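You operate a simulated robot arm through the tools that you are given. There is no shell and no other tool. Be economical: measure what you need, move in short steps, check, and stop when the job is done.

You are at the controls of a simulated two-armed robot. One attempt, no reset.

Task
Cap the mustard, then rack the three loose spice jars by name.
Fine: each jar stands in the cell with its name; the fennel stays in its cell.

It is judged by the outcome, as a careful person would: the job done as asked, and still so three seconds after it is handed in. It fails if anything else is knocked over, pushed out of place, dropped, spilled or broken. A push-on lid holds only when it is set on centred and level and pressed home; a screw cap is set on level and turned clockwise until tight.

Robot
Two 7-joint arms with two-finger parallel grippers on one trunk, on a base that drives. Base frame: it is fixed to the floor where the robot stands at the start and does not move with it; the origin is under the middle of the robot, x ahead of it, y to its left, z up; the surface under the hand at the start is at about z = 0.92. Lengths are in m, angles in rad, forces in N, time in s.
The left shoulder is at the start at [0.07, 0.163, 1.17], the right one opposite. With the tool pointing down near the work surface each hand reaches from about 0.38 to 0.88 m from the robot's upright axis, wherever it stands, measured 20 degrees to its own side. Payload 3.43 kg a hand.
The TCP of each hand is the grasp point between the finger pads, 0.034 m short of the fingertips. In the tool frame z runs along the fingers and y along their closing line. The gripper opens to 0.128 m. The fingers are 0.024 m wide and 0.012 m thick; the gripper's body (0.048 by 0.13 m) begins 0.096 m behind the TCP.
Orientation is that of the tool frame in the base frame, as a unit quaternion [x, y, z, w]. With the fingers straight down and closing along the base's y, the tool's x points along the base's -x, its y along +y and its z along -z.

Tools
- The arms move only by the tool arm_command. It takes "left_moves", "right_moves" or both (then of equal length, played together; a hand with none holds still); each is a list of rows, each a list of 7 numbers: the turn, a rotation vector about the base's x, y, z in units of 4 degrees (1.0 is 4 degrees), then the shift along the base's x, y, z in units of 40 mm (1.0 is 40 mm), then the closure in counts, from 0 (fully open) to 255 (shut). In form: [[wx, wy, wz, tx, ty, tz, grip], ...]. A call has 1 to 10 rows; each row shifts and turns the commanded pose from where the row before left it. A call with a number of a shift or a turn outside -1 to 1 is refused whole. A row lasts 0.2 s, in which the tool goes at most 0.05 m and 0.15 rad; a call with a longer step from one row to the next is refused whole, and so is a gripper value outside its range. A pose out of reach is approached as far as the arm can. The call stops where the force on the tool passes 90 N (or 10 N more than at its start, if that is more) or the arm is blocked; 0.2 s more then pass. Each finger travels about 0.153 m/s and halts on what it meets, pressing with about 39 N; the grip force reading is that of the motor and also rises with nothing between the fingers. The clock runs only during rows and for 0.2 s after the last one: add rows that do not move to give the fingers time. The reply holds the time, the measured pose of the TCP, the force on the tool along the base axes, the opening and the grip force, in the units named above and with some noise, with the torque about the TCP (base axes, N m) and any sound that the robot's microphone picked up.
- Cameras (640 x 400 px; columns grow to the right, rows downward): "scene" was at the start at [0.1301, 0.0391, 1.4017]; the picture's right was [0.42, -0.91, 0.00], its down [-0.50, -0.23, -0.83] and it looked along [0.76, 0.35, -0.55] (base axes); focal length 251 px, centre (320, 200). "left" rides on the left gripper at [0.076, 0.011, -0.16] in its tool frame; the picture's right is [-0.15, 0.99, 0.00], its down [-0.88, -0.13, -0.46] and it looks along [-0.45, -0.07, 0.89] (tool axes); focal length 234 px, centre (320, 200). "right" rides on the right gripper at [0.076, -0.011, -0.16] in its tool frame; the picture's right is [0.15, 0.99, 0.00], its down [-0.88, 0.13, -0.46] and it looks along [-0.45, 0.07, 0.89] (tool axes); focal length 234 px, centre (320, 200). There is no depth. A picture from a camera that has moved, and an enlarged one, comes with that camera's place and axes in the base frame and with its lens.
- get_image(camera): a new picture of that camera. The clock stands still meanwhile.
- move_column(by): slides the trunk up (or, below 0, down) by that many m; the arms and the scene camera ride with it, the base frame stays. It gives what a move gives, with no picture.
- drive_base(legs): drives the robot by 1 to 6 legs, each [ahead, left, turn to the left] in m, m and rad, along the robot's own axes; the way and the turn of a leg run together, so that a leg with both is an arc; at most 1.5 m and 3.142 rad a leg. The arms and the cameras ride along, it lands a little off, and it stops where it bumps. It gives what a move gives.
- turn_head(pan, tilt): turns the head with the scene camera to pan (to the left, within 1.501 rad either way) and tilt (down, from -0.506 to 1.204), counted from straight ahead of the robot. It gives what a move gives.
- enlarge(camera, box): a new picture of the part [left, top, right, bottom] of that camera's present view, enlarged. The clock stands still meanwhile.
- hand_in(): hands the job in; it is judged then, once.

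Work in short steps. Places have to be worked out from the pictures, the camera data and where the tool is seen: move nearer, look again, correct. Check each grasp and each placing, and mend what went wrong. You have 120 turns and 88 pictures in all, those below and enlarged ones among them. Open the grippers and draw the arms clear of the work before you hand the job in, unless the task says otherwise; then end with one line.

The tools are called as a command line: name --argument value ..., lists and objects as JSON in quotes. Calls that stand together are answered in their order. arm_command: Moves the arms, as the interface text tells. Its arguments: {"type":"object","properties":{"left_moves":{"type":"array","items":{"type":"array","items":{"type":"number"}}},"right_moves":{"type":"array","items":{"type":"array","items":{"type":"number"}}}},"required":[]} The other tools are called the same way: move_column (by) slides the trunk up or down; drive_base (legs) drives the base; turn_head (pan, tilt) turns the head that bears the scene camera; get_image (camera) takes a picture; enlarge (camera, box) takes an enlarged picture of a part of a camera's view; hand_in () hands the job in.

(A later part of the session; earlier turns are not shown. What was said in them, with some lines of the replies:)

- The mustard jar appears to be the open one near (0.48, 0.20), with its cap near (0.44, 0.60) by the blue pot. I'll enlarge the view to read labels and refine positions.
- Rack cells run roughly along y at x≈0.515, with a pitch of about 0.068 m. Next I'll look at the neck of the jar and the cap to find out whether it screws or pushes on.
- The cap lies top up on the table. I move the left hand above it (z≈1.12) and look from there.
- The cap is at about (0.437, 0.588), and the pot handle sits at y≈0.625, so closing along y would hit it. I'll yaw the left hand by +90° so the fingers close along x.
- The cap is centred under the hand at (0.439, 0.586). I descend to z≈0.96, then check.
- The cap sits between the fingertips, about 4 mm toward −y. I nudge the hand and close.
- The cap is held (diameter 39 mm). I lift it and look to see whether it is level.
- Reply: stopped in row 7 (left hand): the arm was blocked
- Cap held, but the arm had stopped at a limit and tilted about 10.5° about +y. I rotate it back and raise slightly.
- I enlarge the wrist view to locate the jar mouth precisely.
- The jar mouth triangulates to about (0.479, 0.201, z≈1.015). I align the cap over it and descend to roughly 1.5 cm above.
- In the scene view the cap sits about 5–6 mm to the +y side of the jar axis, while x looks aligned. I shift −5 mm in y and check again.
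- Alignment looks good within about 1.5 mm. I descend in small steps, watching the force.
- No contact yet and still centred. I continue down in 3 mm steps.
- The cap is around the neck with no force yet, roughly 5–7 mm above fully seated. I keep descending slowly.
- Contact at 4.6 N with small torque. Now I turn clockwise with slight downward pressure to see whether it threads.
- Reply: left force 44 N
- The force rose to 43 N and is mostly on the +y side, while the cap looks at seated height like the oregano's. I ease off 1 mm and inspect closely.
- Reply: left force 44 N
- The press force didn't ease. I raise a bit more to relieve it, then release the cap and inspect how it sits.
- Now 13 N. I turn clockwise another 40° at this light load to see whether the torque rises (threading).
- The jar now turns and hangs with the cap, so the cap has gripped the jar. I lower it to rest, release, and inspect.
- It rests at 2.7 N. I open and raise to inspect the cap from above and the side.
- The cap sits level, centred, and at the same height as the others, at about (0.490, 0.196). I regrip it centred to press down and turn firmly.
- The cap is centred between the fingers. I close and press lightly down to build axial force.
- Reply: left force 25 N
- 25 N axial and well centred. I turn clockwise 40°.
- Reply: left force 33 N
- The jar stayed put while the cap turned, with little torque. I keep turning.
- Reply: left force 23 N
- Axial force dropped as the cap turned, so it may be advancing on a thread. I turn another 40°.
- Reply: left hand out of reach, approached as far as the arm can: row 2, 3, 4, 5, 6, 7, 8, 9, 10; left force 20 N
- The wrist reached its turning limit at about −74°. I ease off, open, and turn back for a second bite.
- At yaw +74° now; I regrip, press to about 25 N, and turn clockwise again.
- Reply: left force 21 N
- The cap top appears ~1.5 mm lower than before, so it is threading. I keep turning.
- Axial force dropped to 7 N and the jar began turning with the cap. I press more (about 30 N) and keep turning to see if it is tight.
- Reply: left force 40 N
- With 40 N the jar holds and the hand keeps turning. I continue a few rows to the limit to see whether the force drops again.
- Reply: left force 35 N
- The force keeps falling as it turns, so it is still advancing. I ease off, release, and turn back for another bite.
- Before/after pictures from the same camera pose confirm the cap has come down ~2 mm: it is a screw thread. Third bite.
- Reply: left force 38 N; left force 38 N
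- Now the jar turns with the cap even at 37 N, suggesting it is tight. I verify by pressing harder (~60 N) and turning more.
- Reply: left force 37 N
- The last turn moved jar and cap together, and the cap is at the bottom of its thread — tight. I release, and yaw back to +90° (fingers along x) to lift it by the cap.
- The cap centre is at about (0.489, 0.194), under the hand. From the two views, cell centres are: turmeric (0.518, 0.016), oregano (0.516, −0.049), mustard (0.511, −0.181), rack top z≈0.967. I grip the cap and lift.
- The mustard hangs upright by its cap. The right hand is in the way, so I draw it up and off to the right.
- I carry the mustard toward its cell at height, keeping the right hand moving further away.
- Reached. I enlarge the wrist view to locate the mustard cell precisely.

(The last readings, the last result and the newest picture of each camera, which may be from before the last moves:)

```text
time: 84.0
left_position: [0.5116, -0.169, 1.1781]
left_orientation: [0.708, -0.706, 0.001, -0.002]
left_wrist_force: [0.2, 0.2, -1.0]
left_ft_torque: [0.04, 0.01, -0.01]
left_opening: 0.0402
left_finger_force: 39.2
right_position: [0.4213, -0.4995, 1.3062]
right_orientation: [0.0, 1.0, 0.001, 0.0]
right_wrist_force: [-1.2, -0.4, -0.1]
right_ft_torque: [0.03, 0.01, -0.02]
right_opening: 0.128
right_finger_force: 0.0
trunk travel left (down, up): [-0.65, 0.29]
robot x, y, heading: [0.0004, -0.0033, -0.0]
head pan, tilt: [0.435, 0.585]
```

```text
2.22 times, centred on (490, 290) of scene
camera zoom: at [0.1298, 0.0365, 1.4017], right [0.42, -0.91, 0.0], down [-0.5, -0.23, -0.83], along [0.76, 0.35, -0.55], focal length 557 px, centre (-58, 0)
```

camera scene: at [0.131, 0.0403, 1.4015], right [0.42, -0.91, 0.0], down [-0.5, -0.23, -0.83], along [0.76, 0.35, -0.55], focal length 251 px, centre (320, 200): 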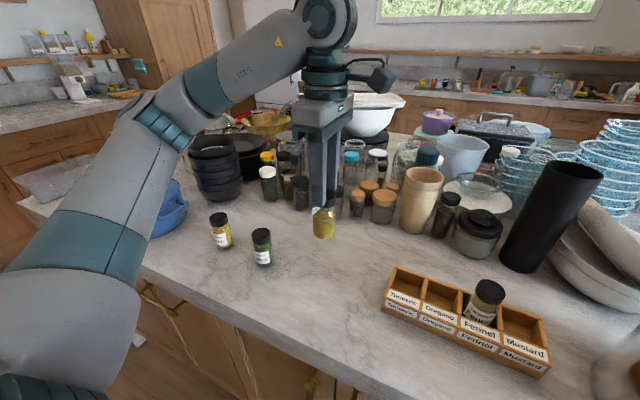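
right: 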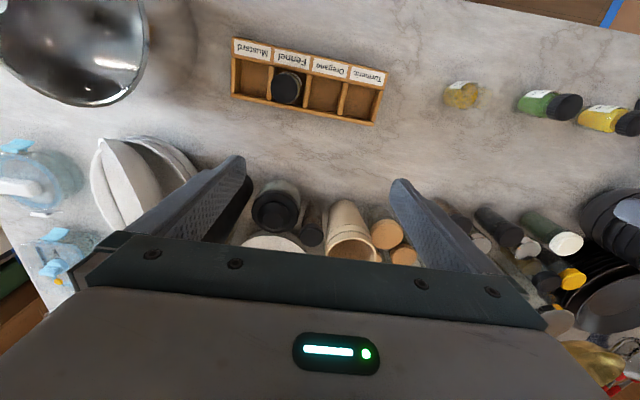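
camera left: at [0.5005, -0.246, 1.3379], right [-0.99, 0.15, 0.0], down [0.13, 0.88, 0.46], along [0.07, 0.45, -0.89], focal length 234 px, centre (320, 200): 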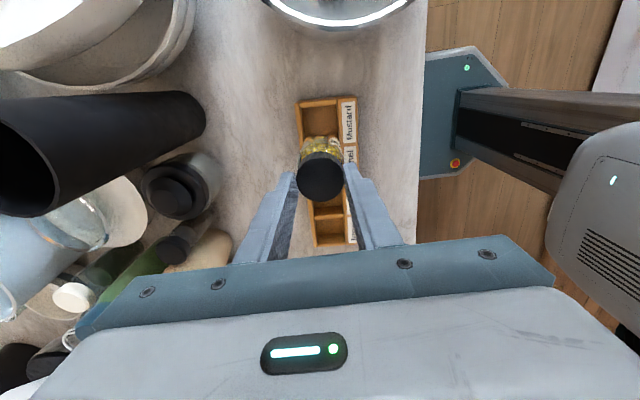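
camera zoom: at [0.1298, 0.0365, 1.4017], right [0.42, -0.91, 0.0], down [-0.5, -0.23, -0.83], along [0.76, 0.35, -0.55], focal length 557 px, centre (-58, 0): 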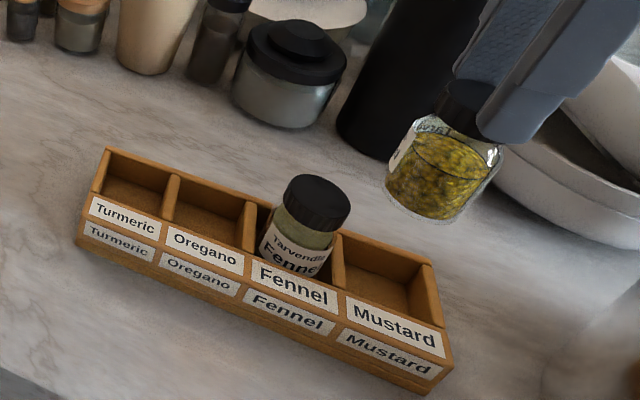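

The mustard cell interior centre is about (0.510, −0.183), opening ~0.054 × 0.058. I shift over it and descend until the jar bottom is just above the rack.

arm_command --left_moves '[[0, 0, 0, -0.03, -0.35, 0, 255], [0, 0, 0, 0, 0, -0.7, 255], [0, 0, 0, 0, 0, -0.7, 255], [0, 0, 0, 0, 0, -0.5, 255], [0, 0, 0, 0, 0, 0, 255]]'

enlarge --camera "left" --box '[260, 80, 390, 210]'

enlarge --camera "scene" --box '[430, 240, 570, 380]'

```text
time: 85.2
left_position: [0.5092, -0.1801, 1.1012]
left_orientation: [0.708, -0.706, 0.002, -0.002]
left_wrist_force: [1.0, -0.2, -1.3]
left_ft_torque: [-0.03, -0.02, 0.0]
left_opening: 0.0403
left_finger_force: 38.8
right_position: [0.4207, -0.4974, 1.3065]
right_orientation: [-0.001, 1.0, 0.0, 0.0]
right_wrist_force: [-0.4, -0.2, 0.5]
right_ft_torque: [-0.02, 0.05, -0.05]
right_opening: 0.1277
right_finger_force: 0.0
trunk travel left (down, up): [-0.65, 0.29]
robot x, y, heading: [-0.0002, 0.0039, 0.001]
head pan, tilt: [0.435, 0.585]
```

```text
3.08 times, centred on (325, 145) of left
camera zoom: at [0.4993, -0.2554, 1.2614], right [-0.99, 0.15, 0.0], down [0.13, 0.88, 0.46], along [0.07, 0.45, -0.89], focal length 720 px, centre (305, 369)
```

zoom: 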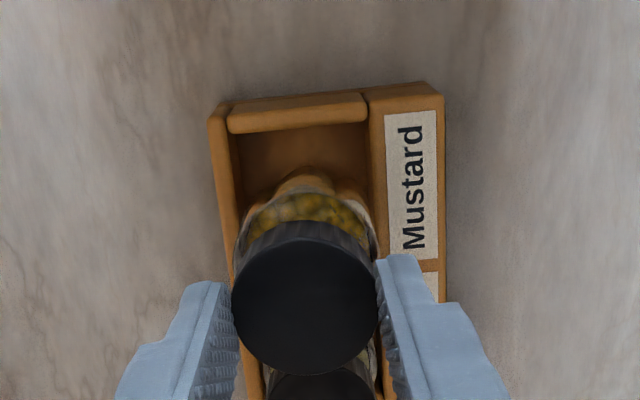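

```text
2.86 times, centred on (500, 310) of scene
camera zoom: at [0.1302, 0.0392, 1.4016], right [0.42, -0.91, 0.0], down [-0.5, -0.23, -0.83], along [0.76, 0.35, -0.55], focal length 716 px, centre (-194, -114)
```

zoom: 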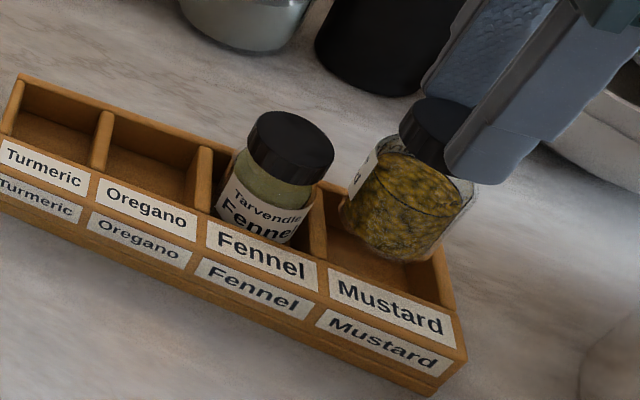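

Jar bottom is centred over the cell at about (0.509, −0.185). I lower into the cell slowly.

arm_command --left_moves '[[0, 0, 0, 0, 0, -0.35, 255], [0, 0, 0, 0, 0, -0.35, 255], [0, 0, 0, 0, 0, -0.3, 255], [0, 0, 0, 0, 0, 0, 255]]'

```text
time: 86.2
left_position: [0.5088, -0.1795, 1.0631]
left_orientation: [0.707, -0.707, 0.0, -0.002]
left_wrist_force: [-0.3, 0.7, -1.5]
left_ft_torque: [0.0, 0.01, 0.02]
left_opening: 0.0401
left_finger_force: 38.9
right_position: [0.4221, -0.4965, 1.307]
right_orientation: [0.001, 1.0, 0.0, 0.0]
right_wrist_force: [0.9, 0.3, -0.1]
right_ft_torque: [-0.03, 0.01, 0.0]
right_opening: 0.1278
right_finger_force: 0.0
trunk travel left (down, up): [-0.65, 0.29]
robot x, y, heading: [-0.0006, 0.0026, -0.002]
head pan, tilt: [0.435, 0.585]
```

No contact with the walls. Next, 2 mm steps until it touches the floor of the cell.

arm_command --left_moves '[[0, 0, 0, 0, 0, -0.075, 255], [0, 0, 0, 0, 0, -0.075, 255], [0, 0, 0, 0, 0, -0.05, 255], [0, 0, 0, 0, 0, 0, 255]]'

```text
time: 87.2
left_position: [0.51, -0.1797, 1.0553]
left_orientation: [0.708, -0.707, 0.001, -0.001]
left_wrist_force: [0.6, 0.3, 0.7]
left_ft_torque: [-0.03, 0.02, -0.02]
left_opening: 0.0399
left_finger_force: 39.0
right_position: [0.4208, -0.4973, 1.3074]
right_orientation: [0.0, 1.0, 0.0, 0.0]
right_wrist_force: [-1.1, 1.1, -0.4]
right_ft_torque: [0.02, 0.03, -0.05]
right_opening: 0.1279
right_finger_force: 0.2
trunk travel left (down, up): [-0.65, 0.29]
robot x, y, heading: [-0.0009, 0.0003, 0.006]
head pan, tilt: [0.435, 0.585]
```

Force is starting to rise (weight is coming off). I step down once more gently.

arm_command --left_moves '[[0, 0, 0, 0, 0, -0.03, 255], [0, 0, 0, 0, 0, 0, 255]]'

enlarge --camera "scene" --box '[430, 240, 570, 380]'

```text
time: 87.8
left_position: [0.5079, -0.1794, 1.0545]
left_orientation: [0.708, -0.707, 0.004, -0.002]
left_wrist_force: [1.4, -1.7, 10.3]
left_ft_torque: [-0.12, -0.33, 0.03]
left_opening: 0.0403
left_finger_force: 39.6
right_position: [0.4198, -0.4972, 1.3067]
right_orientation: [0.0, 1.0, 0.0, 0.0]
right_wrist_force: [0.2, -0.4, 0.0]
right_ft_torque: [-0.01, 0.01, -0.02]
right_opening: 0.128
right_finger_force: 0.0
trunk travel left (down, up): [-0.65, 0.29]
robot x, y, heading: [0.0026, -0.0011, 0.003]
head pan, tilt: [0.435, 0.585]
```

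```text
2.86 times, centred on (500, 310) of scene
camera zoom: at [0.1293, 0.039, 1.4019], right [0.42, -0.91, 0.0], down [-0.5, -0.23, -0.83], along [0.76, 0.35, -0.55], focal length 716 px, centre (-194, -114)
```

zoom: 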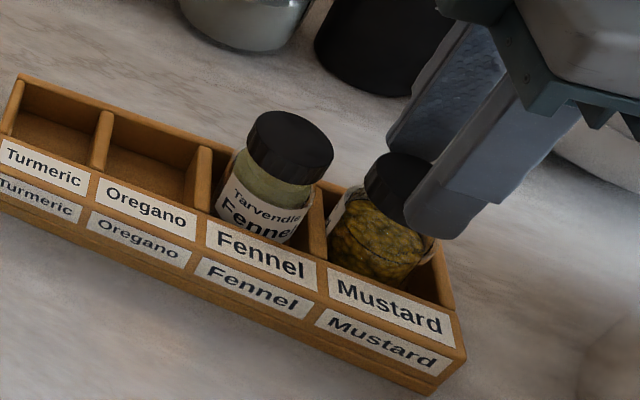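

The mustard stands in its cell. I ease off, open only a bit (fingers are along x), and raise to check.

arm_command --left_moves '[[0, 0, 0, 0, 0, 0.02, 255], [0, 0, 0, 0, 0, 0, 110], [0, 0, 0, 0, 0, 0, 110], [0, 0, 0, 0, 0, 0.4, 110], [0, 0, 0, 0, 0, 0.8, 110], [0, 0, 0, 0, 0, 0.8, 110], [0, 0, 0, 0, 0, 0.8, 110], [0, 0, 0, 0, 0, 0.6, 110], [0, 0, 0, 0, 0, 0, 110]]'

enlarge --camera "scene" --box '[370, 240, 570, 380]'

enlarge --camera "left" --box '[250, 70, 390, 230]'

```text
time: 89.8
left_position: [0.5104, -0.1787, 1.1908]
left_orientation: [0.708, -0.706, 0.001, -0.001]
left_wrist_force: [0.1, 0.5, -0.2]
left_ft_torque: [-0.01, 0.0, 0.03]
left_opening: 0.0727
left_finger_force: 0.1
right_position: [0.4216, -0.4966, 1.307]
right_orientation: [0.0, 1.0, 0.0, -0.001]
right_wrist_force: [-0.1, -0.6, -0.2]
right_ft_torque: [0.01, 0.03, 0.01]
right_opening: 0.128
right_finger_force: 0.1
trunk travel left (down, up): [-0.65, 0.29]
robot x, y, heading: [0.0024, 0.0003, 0.003]
head pan, tilt: [0.435, 0.585]
```

```text
2.86 times, centred on (470, 310) of scene
camera zoom: at [0.1305, 0.039, 1.4016], right [0.42, -0.91, 0.0], down [-0.5, -0.23, -0.83], along [0.76, 0.35, -0.55], focal length 716 px, centre (-109, -114)
```

zoom: 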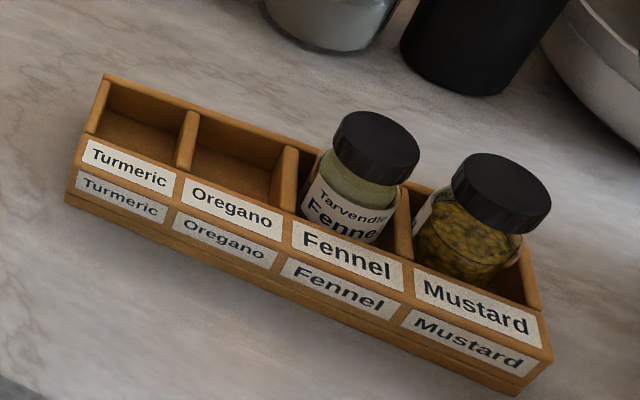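

```text
2.50 times, centred on (320, 150) of left
camera zoom: at [0.4991, -0.2555, 1.3496], right [-0.99, 0.15, 0.0], down [0.13, 0.88, 0.46], along [0.07, 0.45, -0.89], focal length 585 px, centre (320, 325)
```

zoom: 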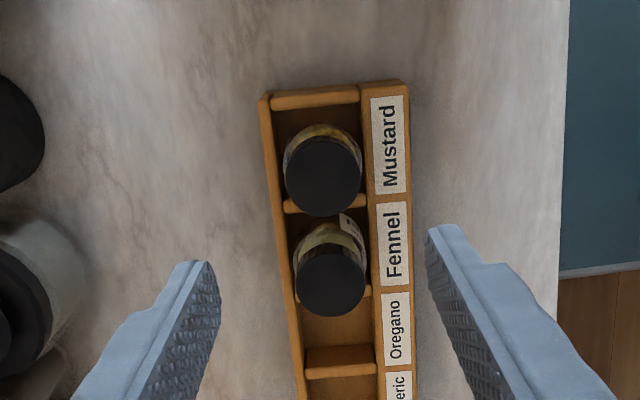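

Mustard is racked upright. Oregano is at about (0.472, 0.346). I travel there at height, in two calls.

arm_command --left_moves '[[0, 0, 0, -0.07, 0.94, 0, 110], [0, 0, 0, -0.07, 0.94, 0, 110], [0, 0, 0, -0.07, 0.94, 0, 110], [0, 0, 0, -0.07, 0.94, 0, 110], [0, 0, 0, -0.07, 0.94, 0, 110], [0, 0, 0, -0.07, 0.94, 0, 110], [0, 0, 0, -0.07, 0.94, 0, 110], [0, 0, 0, -0.07, 0.94, 0, 100], [0, 0, 0, -0.07, 0.94, 0, 100], [0, 0, 0, -0.07, 0.94, 0, 100]]'

arm_command --left_moves '[[0, 0, 0, -0.07, 0.94, 0, 100], [0, 0, 0, -0.07, 0.94, 0, 100], [0, 0, 0, -0.07, 0.94, 0, 100], [0, 0, 0, -0.07, 0.94, 0, 100], [0, 0, 0, 0, 0, -0.8, 100], [0, 0, 0, 0, 0, -0.7, 100], [0, 0, 0, 0, 0, 0, 100]]'

enlarge --camera "left" --box '[240, 90, 400, 210]'

```text
time: 92.0
left_position: [0.4822, 0.1993, 1.1915]
left_orientation: [-0.707, 0.707, -0.002, 0.001]
left_wrist_force: [0.3, 0.1, -0.5]
left_ft_torque: [-0.04, -0.01, 0.02]
left_opening: 0.0779
left_finger_force: 0.1
right_position: [0.4205, -0.4957, 1.3083]
right_orientation: [0.0, 1.0, 0.0, 0.0]
right_wrist_force: [0.2, 0.4, 0.8]
right_ft_torque: [-0.01, -0.03, 0.02]
right_opening: 0.128
right_finger_force: 0.1
trunk travel left (down, up): [-0.65, 0.29]
robot x, y, heading: [-0.0019, 0.0042, -0.0]
head pan, tilt: [0.435, 0.585]
```

```text
time: 93.6
left_position: [0.469, 0.3483, 1.129]
left_orientation: [0.708, -0.707, 0.001, -0.001]
left_wrist_force: [-0.1, 0.3, 0.2]
left_ft_torque: [0.03, 0.04, -0.01]
left_opening: 0.0779
left_finger_force: 0.0
right_position: [0.4207, -0.4957, 1.3064]
right_orientation: [0.0, 1.0, 0.0, 0.0]
right_wrist_force: [-0.2, -0.6, 0.6]
right_ft_torque: [-0.01, -0.02, 0.01]
right_opening: 0.1282
right_finger_force: 0.0
trunk travel left (down, up): [-0.65, 0.29]
robot x, y, heading: [-0.0013, 0.0024, 0.005]
head pan, tilt: [0.435, 0.585]
```

```text
3.33 times, centred on (320, 150) of left
camera zoom: at [0.4584, 0.2715, 1.2883], right [-0.99, 0.14, 0.0], down [0.13, 0.88, 0.46], along [0.07, 0.45, -0.89], focal length 781 px, centre (320, 367)
```

zoom: 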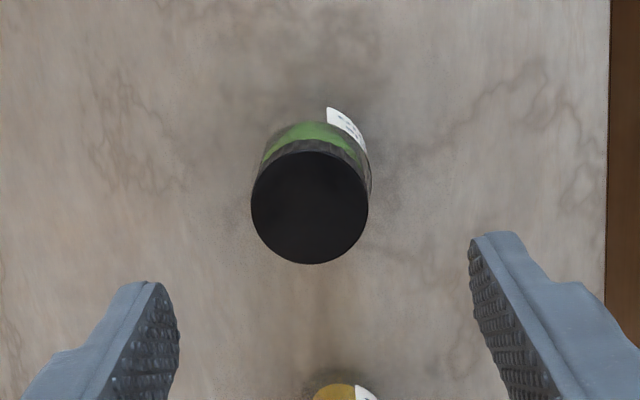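

Oregano cap at (0.474, 0.345). I align, descend to z≈1.043, and grip the cap.

arm_command --left_moves '[[0, 0, 0, 0.11, -0.07, -0.6, 100], [0, 0, 0, 0, 0, -0.7, 100], [0, 0, 0, 0, 0, -0.5, 100], [0, 0, 0, 0, 0, -0.33, 100], [0, 0, 0, 0, 0, 0, 100], [0, 0, 0, 0, 0, 0, 255], [0, 0, 0, 0, 0, 0, 255], [0, 0, 0, 0, 0, 0, 255]]'

enlarge --camera "scene" --box '[200, 190, 300, 290]'

```text
time: 95.4
left_position: [0.4749, 0.3448, 1.0446]
left_orientation: [0.708, -0.706, 0.0, -0.001]
left_wrist_force: [-0.5, 0.2, 0.4]
left_ft_torque: [-0.01, -0.04, 0.0]
left_opening: 0.0347
left_finger_force: 38.6
right_position: [0.4203, -0.4962, 1.3071]
right_orientation: [0.001, 1.0, 0.0, 0.0]
right_wrist_force: [0.1, 0.7, 0.2]
right_ft_torque: [-0.01, 0.0, 0.02]
right_opening: 0.1279
right_finger_force: 0.1
trunk travel left (down, up): [-0.65, 0.29]
robot x, y, heading: [-0.0002, -0.0027, -0.0]
head pan, tilt: [0.435, 0.585]
```

```text
4.00 times, centred on (250, 240) of scene
camera zoom: at [0.1299, 0.0391, 1.4017], right [0.42, -0.91, 0.0], down [-0.5, -0.23, -0.83], along [0.76, 0.35, -0.55], focal length 1003 px, centre (600, 40)
```

zoom: 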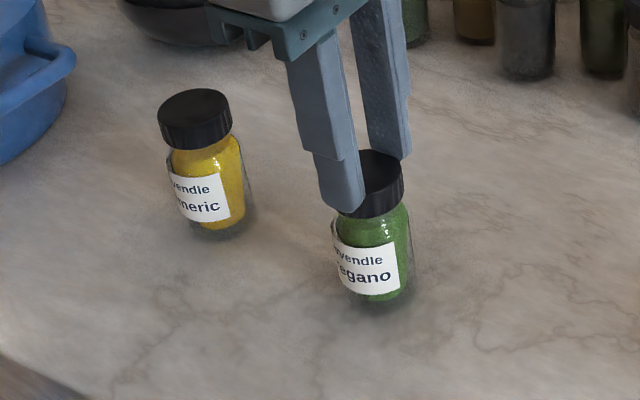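

The opening reads 34.7 mm, smaller than the other cap (40 mm). I check the grip before lifting.

get_image --camera "left"

enlarge --camera "scene" --box '[240, 210, 290, 270]'

```text
26 pictures are left
camera left: at [0.4638, 0.268, 1.2038], right [-0.99, 0.14, 0.0], down [0.13, 0.88, 0.46], along [0.07, 0.45, -0.89], focal length 234 px, centre (320, 200)
```

left: 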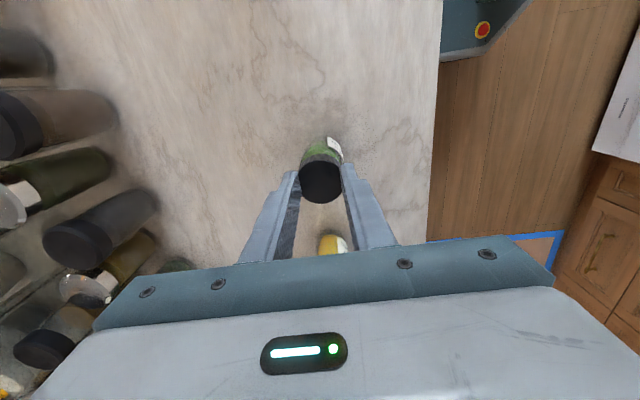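

```text
6.67 times, centred on (265, 240) of scene
camera zoom: at [0.1299, 0.0391, 1.4017], right [0.42, -0.91, 0.0], down [-0.5, -0.23, -0.83], along [0.76, 0.35, -0.55], focal length 1672 px, centre (687, -67)
```

zoom: 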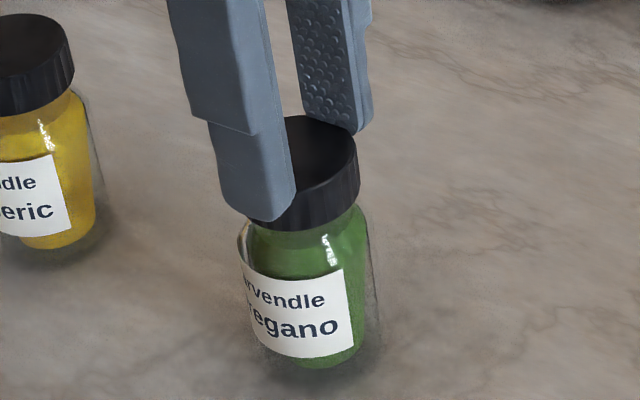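

The grip is centred on the cap. I lift and check.

arm_command --left_moves '[[0, 0, 0, 0, 0, 0.2, 255], [0, 0, 0, 0, 0, 0.8, 255], [0, 0, 0, 0, 0, 0.8, 255], [0, 0, 0, 0, 0, 0.8, 255], [0, 0, 0, 0, 0, 0.5, 255], [0, 0, 0, 0, 0, 0, 255]]'

get_image --camera "scene"

```text
time: 96.8
left_position: [0.4755, 0.3441, 1.1699]
left_orientation: [0.708, -0.707, 0.0, 0.0]
left_wrist_force: [-0.2, 0.0, -2.6]
left_ft_torque: [0.02, 0.01, 0.0]
left_opening: 0.0349
left_finger_force: 38.8
right_position: [0.4216, -0.4971, 1.307]
right_orientation: [-0.001, 1.0, 0.0, 0.0]
right_wrist_force: [-0.2, 0.0, -0.3]
right_ft_torque: [-0.03, 0.01, 0.01]
right_opening: 0.1281
right_finger_force: 0.0
trunk travel left (down, up): [-0.65, 0.29]
robot x, y, heading: [-0.0022, 0.0017, 0.001]
head pan, tilt: [0.435, 0.585]
```

```text
24 pictures are left
camera scene: at [0.1305, 0.0397, 1.4016], right [0.42, -0.91, 0.0], down [-0.5, -0.23, -0.83], along [0.76, 0.35, -0.55], focal length 251 px, centre (320, 200)
```

scene: 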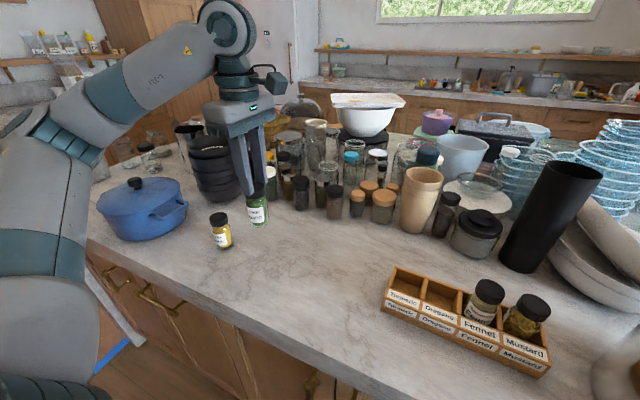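

Oregano is held. I carry it to above its cell.

arm_command --left_moves '[[0, 0, 0, 0.1, -0.94, 0, 255], [0, 0, 0, 0.1, -0.94, 0, 255], [0, 0, 0, 0.1, -0.94, 0, 255], [0, 0, 0, 0.1, -0.94, 0, 255], [0, 0, 0, 0.1, -0.94, 0, 255], [0, 0, 0, 0.1, -0.94, 0, 255], [0, 0, 0, 0.1, -0.94, 0, 255], [0, 0, 0, 0.1, -0.94, 0, 255], [0, 0, 0, 0.1, -0.94, 0, 255], [0, 0, 0, 0.06, -0.9, 0, 255]]'

arm_command --left_moves '[[0, 0, 0, 0, -0.45, 0, 255], [0, 0, 0, 0, 0, -0.6, 255], [0, 0, 0, 0, 0, -0.4, 255], [0, 0, 0, 0, 0, 0, 255]]'

enlarge --camera "left" --box '[260, 60, 390, 210]'

enlarge --camera "scene" --box '[380, 220, 560, 380]'

```text
time: 99.0
left_position: [0.513, -0.0315, 1.1695]
left_orientation: [0.707, -0.707, 0.001, -0.002]
left_wrist_force: [0.0, -0.6, -1.4]
left_ft_torque: [0.02, 0.01, -0.01]
left_opening: 0.0348
left_finger_force: 38.9
right_position: [0.4216, -0.4987, 1.3064]
right_orientation: [0.0, 1.0, 0.001, 0.0]
right_wrist_force: [0.2, -0.3, -0.2]
right_ft_torque: [0.04, -0.01, 0.01]
right_opening: 0.1278
right_finger_force: 0.0
trunk travel left (down, up): [-0.65, 0.29]
robot x, y, heading: [-0.0013, 0.0024, -0.002]
head pan, tilt: [0.435, 0.585]
```

```text
time: 100.0
left_position: [0.5114, -0.049, 1.1284]
left_orientation: [0.708, -0.706, 0.002, -0.001]
left_wrist_force: [0.2, -0.4, -1.7]
left_ft_torque: [-0.02, -0.02, 0.0]
left_opening: 0.035
left_finger_force: 38.7
right_position: [0.4202, -0.498, 1.3064]
right_orientation: [0.0, 1.0, 0.001, 0.001]
right_wrist_force: [0.4, 0.1, 0.6]
right_ft_torque: [-0.01, -0.01, 0.03]
right_opening: 0.1279
right_finger_force: 0.0
trunk travel left (down, up): [-0.65, 0.29]
robot x, y, heading: [-0.0031, -0.0007, 0.003]
head pan, tilt: [0.435, 0.585]
```

```text
2.67 times, centred on (325, 135) of left
camera zoom: at [0.5008, -0.126, 1.287], right [-0.99, 0.15, 0.0], down [0.13, 0.88, 0.46], along [0.07, 0.45, -0.89], focal length 624 px, centre (307, 373)
```

zoom: 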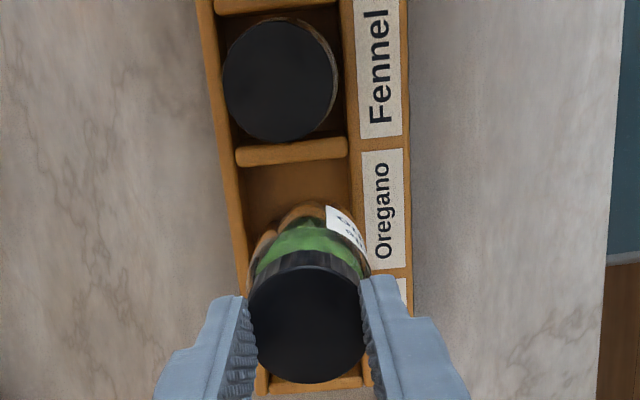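

```text
2.50 times, centred on (470, 300) of scene
camera zoom: at [0.13, 0.0382, 1.4017], right [0.42, -0.91, 0.0], down [-0.5, -0.23, -0.83], along [0.76, 0.35, -0.55], focal length 627 px, centre (-55, -50)
```

zoom: 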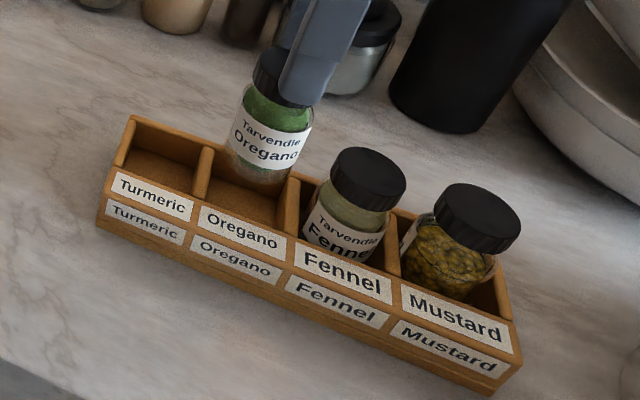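

The oregano cell centre is about (0.516, −0.052). I shift +4 mm x, −3 mm y, and lower to just above the floor.

arm_command --left_moves '[[0, 0, 0, 0.1, -0.07, 0, 255], [0, 0, 0, 0, 0, -0.5, 255], [0, 0, 0, 0, 0, -0.4, 255], [0, 0, 0, 0, 0, -0.4, 255], [0, 0, 0, 0, 0, -0.3, 255], [0, 0, 0, 0, 0, 0, 255]]'

```text
time: 101.4
left_position: [0.5159, -0.0513, 1.0655]
left_orientation: [0.708, -0.706, 0.002, -0.001]
left_wrist_force: [0.2, -0.3, -2.5]
left_ft_torque: [0.02, -0.02, -0.02]
left_opening: 0.0349
left_finger_force: 38.7
right_position: [0.4213, -0.4968, 1.3071]
right_orientation: [-0.001, 1.0, 0.0, 0.0]
right_wrist_force: [-0.9, 0.0, 0.3]
right_ft_torque: [0.03, -0.01, 0.01]
right_opening: 0.128
right_finger_force: 0.1
trunk travel left (down, up): [-0.65, 0.29]
robot x, y, heading: [-0.0006, 0.0003, -0.001]
head pan, tilt: [0.435, 0.585]
```

In the cell with no contact; I continue in small steps to the floor.

arm_command --left_moves '[[0, 0, 0, 0, 0, -0.1, 255], [0, 0, 0, 0, 0, -0.075, 255], [0, 0, 0, 0, 0, -0.05, 255], [0, 0, 0, 0, 0, 0, 255]]'

```text
time: 102.4
left_position: [0.5164, -0.0518, 1.0556]
left_orientation: [0.708, -0.706, 0.001, -0.001]
left_wrist_force: [0.3, 0.0, 1.3]
left_ft_torque: [-0.08, -0.05, 0.0]
left_opening: 0.0351
left_finger_force: 39.3
right_position: [0.4212, -0.4977, 1.3071]
right_orientation: [0.0, 1.0, 0.0, 0.0]
right_wrist_force: [0.2, -0.4, -0.2]
right_ft_torque: [0.01, -0.01, -0.02]
right_opening: 0.1281
right_finger_force: 0.1
trunk travel left (down, up): [-0.65, 0.29]
robot x, y, heading: [-0.0001, 0.0002, 0.0]
head pan, tilt: [0.435, 0.585]
```

Just touching (+1.3 N). I release, raise, and check.

arm_command --left_moves '[[0, 0, 0, 0, 0, -0.01, 255], [0, 0, 0, 0, 0, 0, 110], [0, 0, 0, 0, 0, 0, 110], [0, 0, 0, 0, 0, 0.4, 110], [0, 0, 0, 0, 0, 0.8, 110], [0, 0, 0, 0, 0, 0.8, 110], [0, 0, 0, 0, 0, 0.8, 110], [0, 0, 0, 0, 0, 0.6, 110], [0, 0, 0, 0, 0, 0, 110]]'

enlarge --camera "scene" --box '[370, 240, 570, 380]'

```text
time: 104.4
left_position: [0.5189, -0.0507, 1.1926]
left_orientation: [0.708, -0.706, 0.001, 0.0]
left_wrist_force: [0.6, 0.0, 0.4]
left_ft_torque: [0.03, 0.02, 0.01]
left_opening: 0.0728
left_finger_force: 0.0
right_position: [0.4205, -0.4968, 1.3069]
right_orientation: [0.0, 1.0, 0.0, 0.0]
right_wrist_force: [-0.7, -0.7, 0.1]
right_ft_torque: [0.01, 0.01, 0.03]
right_opening: 0.1278
right_finger_force: 0.1
trunk travel left (down, up): [-0.65, 0.29]
robot x, y, heading: [-0.002, 0.0014, -0.005]
head pan, tilt: [0.435, 0.585]
```

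```text
2.86 times, centred on (470, 310) of scene
camera zoom: at [0.1305, 0.0392, 1.4016], right [0.42, -0.91, 0.0], down [-0.5, -0.23, -0.83], along [0.76, 0.35, -0.55], focal length 716 px, centre (-109, -114)
```

zoom: 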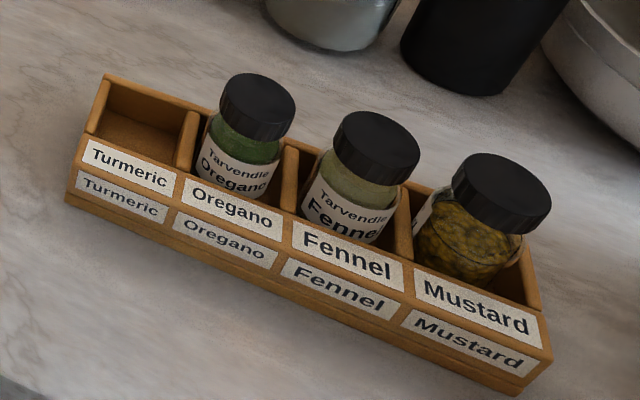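

Oregano is well racked. I head to the turmeric (≈0.479, 0.481), descending on the way to stay within reach.

arm_command --left_moves '[[0, 0, 0, -0.07, 0.95, 0, 110], [0, 0, 0, -0.07, 0.95, 0, 110], [0, 0, 0, -0.07, 0.95, 0, 110], [0, 0, 0, -0.07, 0.95, 0, 110], [0, 0, 0, -0.07, 0.95, 0, 110], [0, 0, 0, -0.07, 0.95, 0, 110], [0, 0, 0, -0.07, 0.95, 0, 110], [0, 0, 0, -0.07, 0.95, 0, 100], [0, 0, 0, -0.07, 0.95, -0.3, 100], [0, 0, 0, -0.07, 0.95, -0.3, 100]]'

arm_command --left_moves '[[0, 0, 0, -0.07, 0.9, -0.4, 100], [0, 0, 0, -0.07, 0.9, -0.4, 100], [0, 0, 0, -0.07, 0.9, -0.3, 100], [0, 0, 0, -0.07, 0.9, 0, 100], [0, 0, 0, 0, 0, 0, 100]]'

enlarge --camera "left" --box '[240, 90, 400, 210]'

```text
time: 106.6
left_position: [0.4875, 0.3315, 1.1685]
left_orientation: [-0.707, 0.707, -0.002, 0.001]
left_wrist_force: [-0.8, -0.1, -0.1]
left_ft_torque: [0.0, -0.01, 0.0]
left_opening: 0.0778
left_finger_force: 0.0
right_position: [0.4205, -0.4948, 1.3071]
right_orientation: [0.0, 1.0, -0.001, 0.0]
right_wrist_force: [0.2, -0.8, -0.2]
right_ft_torque: [-0.05, -0.02, 0.02]
right_opening: 0.1281
right_finger_force: 0.0
trunk travel left (down, up): [-0.65, 0.29]
robot x, y, heading: [-0.0026, 0.0015, 0.003]
head pan, tilt: [0.435, 0.585]
```

```text
time: 107.8
left_position: [0.4778, 0.4759, 1.1248]
left_orientation: [0.708, -0.707, 0.0, -0.002]
left_wrist_force: [-0.1, -0.4, -0.6]
left_ft_torque: [0.01, 0.03, -0.01]
left_opening: 0.0779
left_finger_force: 0.1
right_position: [0.4211, -0.4977, 1.3058]
right_orientation: [0.0, 1.0, 0.001, 0.0]
right_wrist_force: [-0.3, -0.1, -0.9]
right_ft_torque: [0.04, 0.0, 0.02]
right_opening: 0.1282
right_finger_force: 0.0
trunk travel left (down, up): [-0.65, 0.29]
robot x, y, heading: [-0.0015, 0.0009, -0.004]
head pan, tilt: [0.435, 0.585]
```

```text
3.33 times, centred on (320, 150) of left
camera zoom: at [0.4674, 0.3987, 1.2838], right [-0.99, 0.15, 0.0], down [0.13, 0.88, 0.46], along [0.07, 0.45, -0.89], focal length 781 px, centre (320, 367)
```

zoom: 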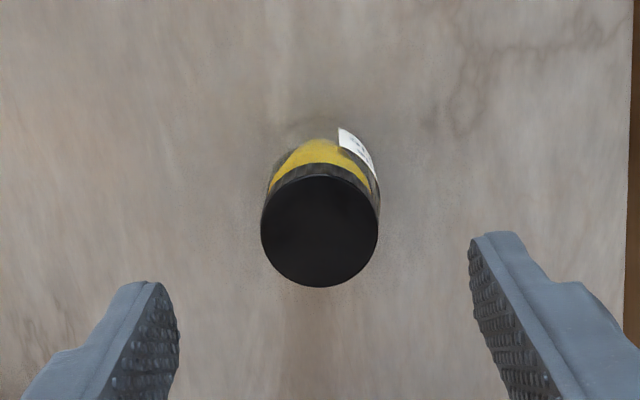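

Turmeric cap at (0.480, 0.480). I align, descend, grip, and lift a little.

arm_command --left_moves '[[0, 0, 0, 0.06, 0.1, -0.5, 100], [0, 0, 0, 0, 0, -0.7, 100], [0, 0, 0, 0, 0, -0.5, 100], [0, 0, 0, 0, 0, -0.3, 100], [0, 0, 0, 0, 0, 0, 100], [0, 0, 0, 0, 0, 0, 255], [0, 0, 0, 0, 0, 0, 255], [0, 0, 0, 0, 0, 0, 255], [0, 0, 0, 0, 0, 0.2, 255], [0, 0, 0, 0, 0, 0.4, 255]]'

enlarge --camera "scene" --box '[160, 170, 280, 270]'

```text
time: 110.0
left_position: [0.4793, 0.4764, 1.0675]
left_orientation: [0.708, -0.707, 0.001, 0.0]
left_wrist_force: [0.4, -1.0, -2.1]
left_ft_torque: [0.0, -0.04, 0.0]
left_opening: 0.0349
left_finger_force: 39.3
right_position: [0.4205, -0.4971, 1.3066]
right_orientation: [0.0, 1.0, 0.0, 0.0]
right_wrist_force: [0.4, -0.8, 0.0]
right_ft_torque: [0.03, -0.02, 0.02]
right_opening: 0.1281
right_finger_force: 0.0
trunk travel left (down, up): [-0.65, 0.29]
robot x, y, heading: [0.0004, 0.0021, -0.002]
head pan, tilt: [0.435, 0.585]
```

```text
4.00 times, centred on (220, 220) of scene
camera zoom: at [0.1302, 0.039, 1.4016], right [0.42, -0.91, 0.0], down [-0.5, -0.23, -0.83], along [0.76, 0.35, -0.55], focal length 1003 px, centre (720, 120)
```

zoom: 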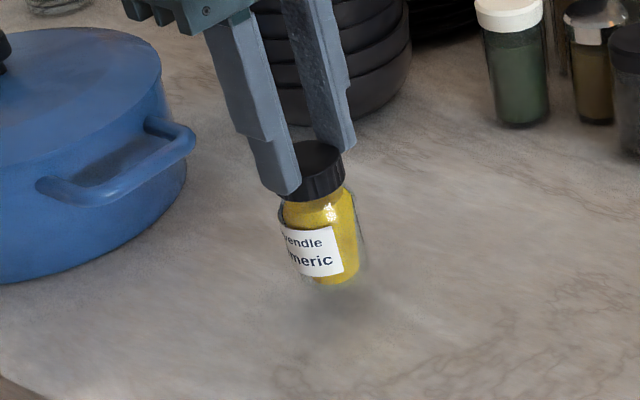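

Turmeric is held. I carry it back toward its cell, rising on the way.

arm_command --left_moves '[[0, 0, 0, 0.08, -0.8, 0.4, 255], [0, 0, 0, 0.08, -0.8, 0.5, 255], [0, 0, 0, 0.08, -0.8, 0.5, 255], [0, 0, 0, 0.08, -0.8, 0.5, 255], [0, 0, 0, 0.08, -0.8, 0.5, 255], [0, 0, 0, 0.08, -0.9, 0, 255], [0, 0, 0, 0.08, -0.9, 0, 255], [0, 0, 0, 0.08, -0.9, 0, 255], [0, 0, 0, 0.08, -0.9, 0, 255], [0, 0, 0, 0.08, -0.9, 0, 255]]'

arm_command --left_moves '[[0, 0, 0, 0.08, -0.9, 0, 255], [0, 0, 0, 0.08, -0.9, 0, 255], [0, 0, 0, 0, -0.85, 0, 255], [0, 0, 0, 0, -0.4, -0.3, 255], [0, 0, 0, 0, 0, -0.6, 255], [0, 0, 0, 0, 0, 0, 255]]'

enlarge --camera "left" --box '[260, 60, 390, 210]'

enlarge --camera "scene" --box '[370, 220, 550, 380]'

```text
time: 112.2
left_position: [0.5131, 0.1343, 1.1641]
left_orientation: [0.708, -0.706, 0.0, -0.002]
left_wrist_force: [-1.0, -0.6, -2.1]
left_ft_torque: [-0.02, 0.04, -0.04]
left_opening: 0.0348
left_finger_force: 39.2
right_position: [0.4218, -0.4985, 1.3061]
right_orientation: [0.0, 1.0, 0.002, 0.0]
right_wrist_force: [-0.1, -0.8, 0.0]
right_ft_torque: [0.01, 0.02, 0.04]
right_opening: 0.1279
right_finger_force: 0.0
trunk travel left (down, up): [-0.65, 0.29]
robot x, y, heading: [-0.0003, -0.0013, -0.001]
head pan, tilt: [0.435, 0.585]
```

```text
time: 113.6
left_position: [0.5186, 0.0138, 1.1289]
left_orientation: [0.708, -0.706, 0.001, -0.001]
left_wrist_force: [-0.7, 0.3, -2.5]
left_ft_torque: [0.02, 0.0, -0.01]
left_opening: 0.0346
left_finger_force: 38.4
right_position: [0.4197, -0.497, 1.3067]
right_orientation: [0.0, 1.0, 0.0, 0.0]
right_wrist_force: [0.0, -0.3, -0.3]
right_ft_torque: [0.03, -0.01, -0.01]
right_opening: 0.1281
right_finger_force: 0.0
trunk travel left (down, up): [-0.65, 0.29]
robot x, y, heading: [-0.0028, 0.0017, 0.006]
head pan, tilt: [0.435, 0.585]
```

```text
2.67 times, centred on (325, 135) of left
camera zoom: at [0.5075, -0.0629, 1.2877], right [-0.99, 0.15, 0.0], down [0.13, 0.88, 0.46], along [0.07, 0.45, -0.89], focal length 624 px, centre (307, 373)
```

zoom: 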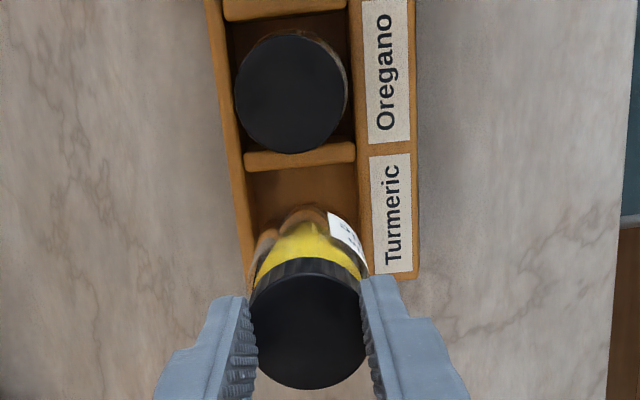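

```text
2.50 times, centred on (460, 300) of scene
camera zoom: at [0.1298, 0.0387, 1.4017], right [0.42, -0.91, 0.0], down [-0.5, -0.23, -0.83], along [0.76, 0.35, -0.55], focal length 627 px, centre (-30, -50)
```

zoom: 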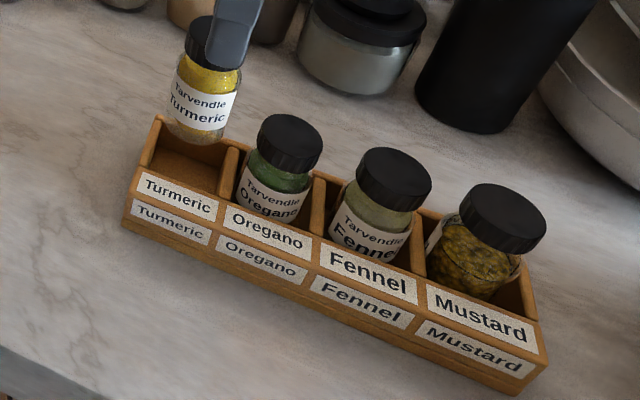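

The turmeric cell centre is about (0.519, 0.0135), right under the hand. I lower it in.

arm_command --left_moves '[[0, 0, 0, 0, 0, -0.5, 255], [0, 0, 0, 0, 0, -0.4, 255], [0, 0, 0, 0, 0, -0.4, 255], [0, 0, 0, 0, 0, -0.3, 255], [0, 0, 0, 0, 0, 0, 255]]'

arm_command --left_moves '[[0, 0, 0, 0, 0, -0.1, 255], [0, 0, 0, 0, 0, -0.075, 255], [0, 0, 0, 0, 0, -0.04, 255], [0, 0, 0, 0, 0, 0, 255]]'

```text
time: 114.8
left_position: [0.5186, 0.0139, 1.0651]
left_orientation: [0.708, -0.706, 0.001, -0.002]
left_wrist_force: [-0.3, -0.5, -2.4]
left_ft_torque: [-0.01, 0.0, -0.01]
left_opening: 0.035
left_finger_force: 38.9
right_position: [0.4212, -0.4975, 1.3073]
right_orientation: [0.0, 1.0, 0.0, 0.0]
right_wrist_force: [-0.2, -0.8, 0.3]
right_ft_torque: [0.01, -0.01, 0.01]
right_opening: 0.1282
right_finger_force: 0.1
trunk travel left (down, up): [-0.65, 0.29]
robot x, y, heading: [-0.0016, -0.0011, 0.001]
head pan, tilt: [0.435, 0.585]
```

```text
time: 115.8
left_position: [0.5175, 0.0145, 1.0572]
left_orientation: [0.708, -0.706, 0.001, -0.002]
left_wrist_force: [0.7, -1.3, 4.6]
left_ft_torque: [-0.09, 0.06, 0.02]
left_opening: 0.035
left_finger_force: 39.2
right_position: [0.421, -0.4962, 1.3066]
right_orientation: [0.0, 1.0, 0.0, 0.0]
right_wrist_force: [-0.1, 0.4, 0.3]
right_ft_torque: [-0.02, -0.01, 0.03]
right_opening: 0.128
right_finger_force: 0.0
trunk travel left (down, up): [-0.65, 0.29]
robot x, y, heading: [0.0009, -0.0026, -0.001]
head pan, tilt: [0.435, 0.585]
```

Contact at 4.6 N on the cell floor. I release, raise, and look.

arm_command --left_moves '[[0, 0, 0, 0, 0, 0, 110], [0, 0, 0, 0, 0, 0, 110], [0, 0, 0, 0, 0, 0.4, 110], [0, 0, 0, 0, 0, 0.8, 110], [0, 0, 0, 0, 0, 0.8, 110], [0, 0, 0, 0, 0, 0.8, 110], [0, 0, 0, 0, 0, 0.6, 110], [0, 0, 0, 0, 0, 0, 0]]'

enlarge --camera "scene" --box '[370, 240, 570, 380]'

```text
time: 117.6
left_position: [0.5196, 0.0146, 1.1908]
left_orientation: [0.708, -0.706, 0.001, -0.002]
left_wrist_force: [0.6, 0.3, 0.0]
left_ft_torque: [-0.01, 0.01, -0.01]
left_opening: 0.1279
left_finger_force: 0.1
right_position: [0.4219, -0.4963, 1.3073]
right_orientation: [0.0, 1.0, 0.0, 0.0]
right_wrist_force: [-0.3, -0.3, -0.7]
right_ft_torque: [-0.03, 0.02, 0.0]
right_opening: 0.1279
right_finger_force: 0.1
trunk travel left (down, up): [-0.65, 0.29]
robot x, y, heading: [-0.0009, -0.0007, 0.005]
head pan, tilt: [0.435, 0.585]
```

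```text
2.86 times, centred on (470, 310) of scene
camera zoom: at [0.1304, 0.0392, 1.4016], right [0.42, -0.91, 0.0], down [-0.5, -0.23, -0.83], along [0.76, 0.35, -0.55], focal length 716 px, centre (-109, -114)
```

zoom: 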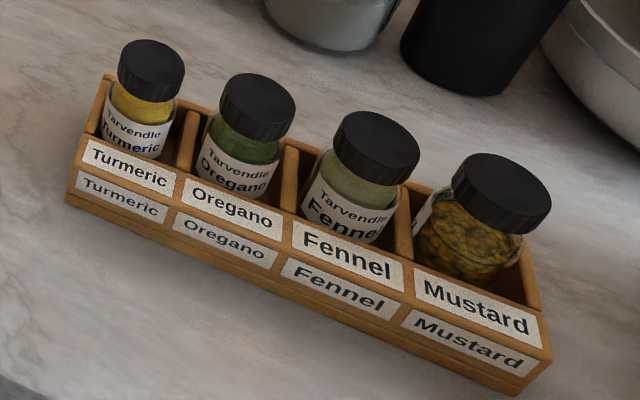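

All four stand in their cells. I take a last close look at the mustard cap's level versus the fennel's, and draw the left arm clear.

arm_command --left_moves '[[0, 0, 0, -0.3, 0.8, 0.4, 0], [0, 0, 0, -0.3, 0.9, 0.2, 0], [0, 0, 0, -0.3, 0.9, 0, 0], [0, 0, 0, -0.3, 0.9, 0, 0], [0, 0, 0, -0.3, 0.9, 0, 0], [0, 0, 0, -0.2, 0.9, 0, 0], [0, 0, 0, 0, 0.9, 0, 0], [0, 0, 0, 0, 0, 0, 0]]'

enlarge --camera "scene" --box '[455, 270, 555, 350]'

get_image --camera "scene"

```text
time: 119.4
left_position: [0.452, 0.2623, 1.2158]
left_orientation: [0.708, -0.707, 0.001, -0.002]
left_wrist_force: [-0.2, -0.4, -0.2]
left_ft_torque: [0.01, -0.02, 0.02]
left_opening: 0.1283
left_finger_force: 0.2
right_position: [0.4215, -0.4972, 1.3057]
right_orientation: [0.0, 1.0, 0.001, 0.0]
right_wrist_force: [-0.2, -0.8, -0.2]
right_ft_torque: [0.02, 0.02, -0.01]
right_opening: 0.1279
right_finger_force: 0.0
trunk travel left (down, up): [-0.65, 0.29]
robot x, y, heading: [-0.0007, -0.0011, 0.002]
head pan, tilt: [0.435, 0.585]
```

```text
5.00 times, centred on (505, 310) of scene
camera zoom: at [0.1306, 0.0379, 1.4016], right [0.42, -0.91, 0.0], down [-0.5, -0.23, -0.83], along [0.76, 0.35, -0.55], focal length 1254 px, centre (-605, -350)
```

zoom: 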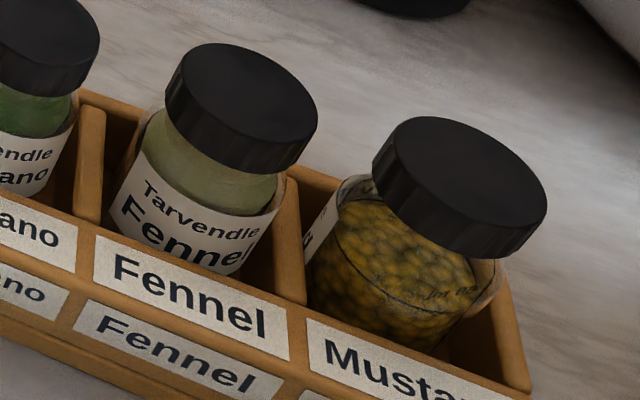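

```text
14 pictures are left
camera scene: at [0.1306, 0.0379, 1.4016], right [0.42, -0.91, 0.0], down [-0.5, -0.23, -0.83], along [0.76, 0.35, -0.55], focal length 251 px, centre (320, 200)
```

scene: 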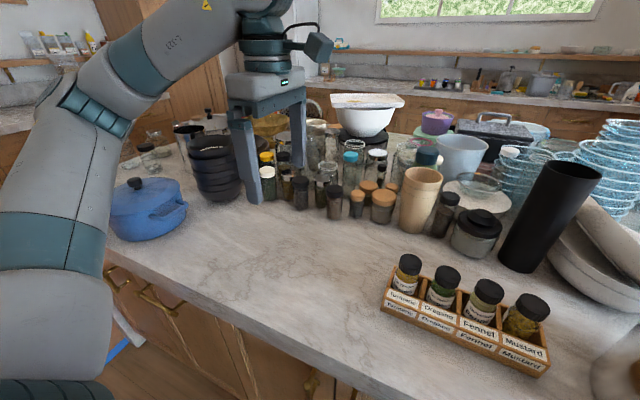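

The mustard cap is level and seated like the others, every jar stands in its named cell, nothing else has moved, and both arms are clear with grippers open. I hand in.

hand_in

```text
The job is handed in.
```

The mustard is capped, and the turmeric, oregano and mustard jars stand in their named cells, with the fennel still in its own. I judged the cap tight because, pressed at about 37 N, the jar turned with it; I never held the jar fixed to test it harder.
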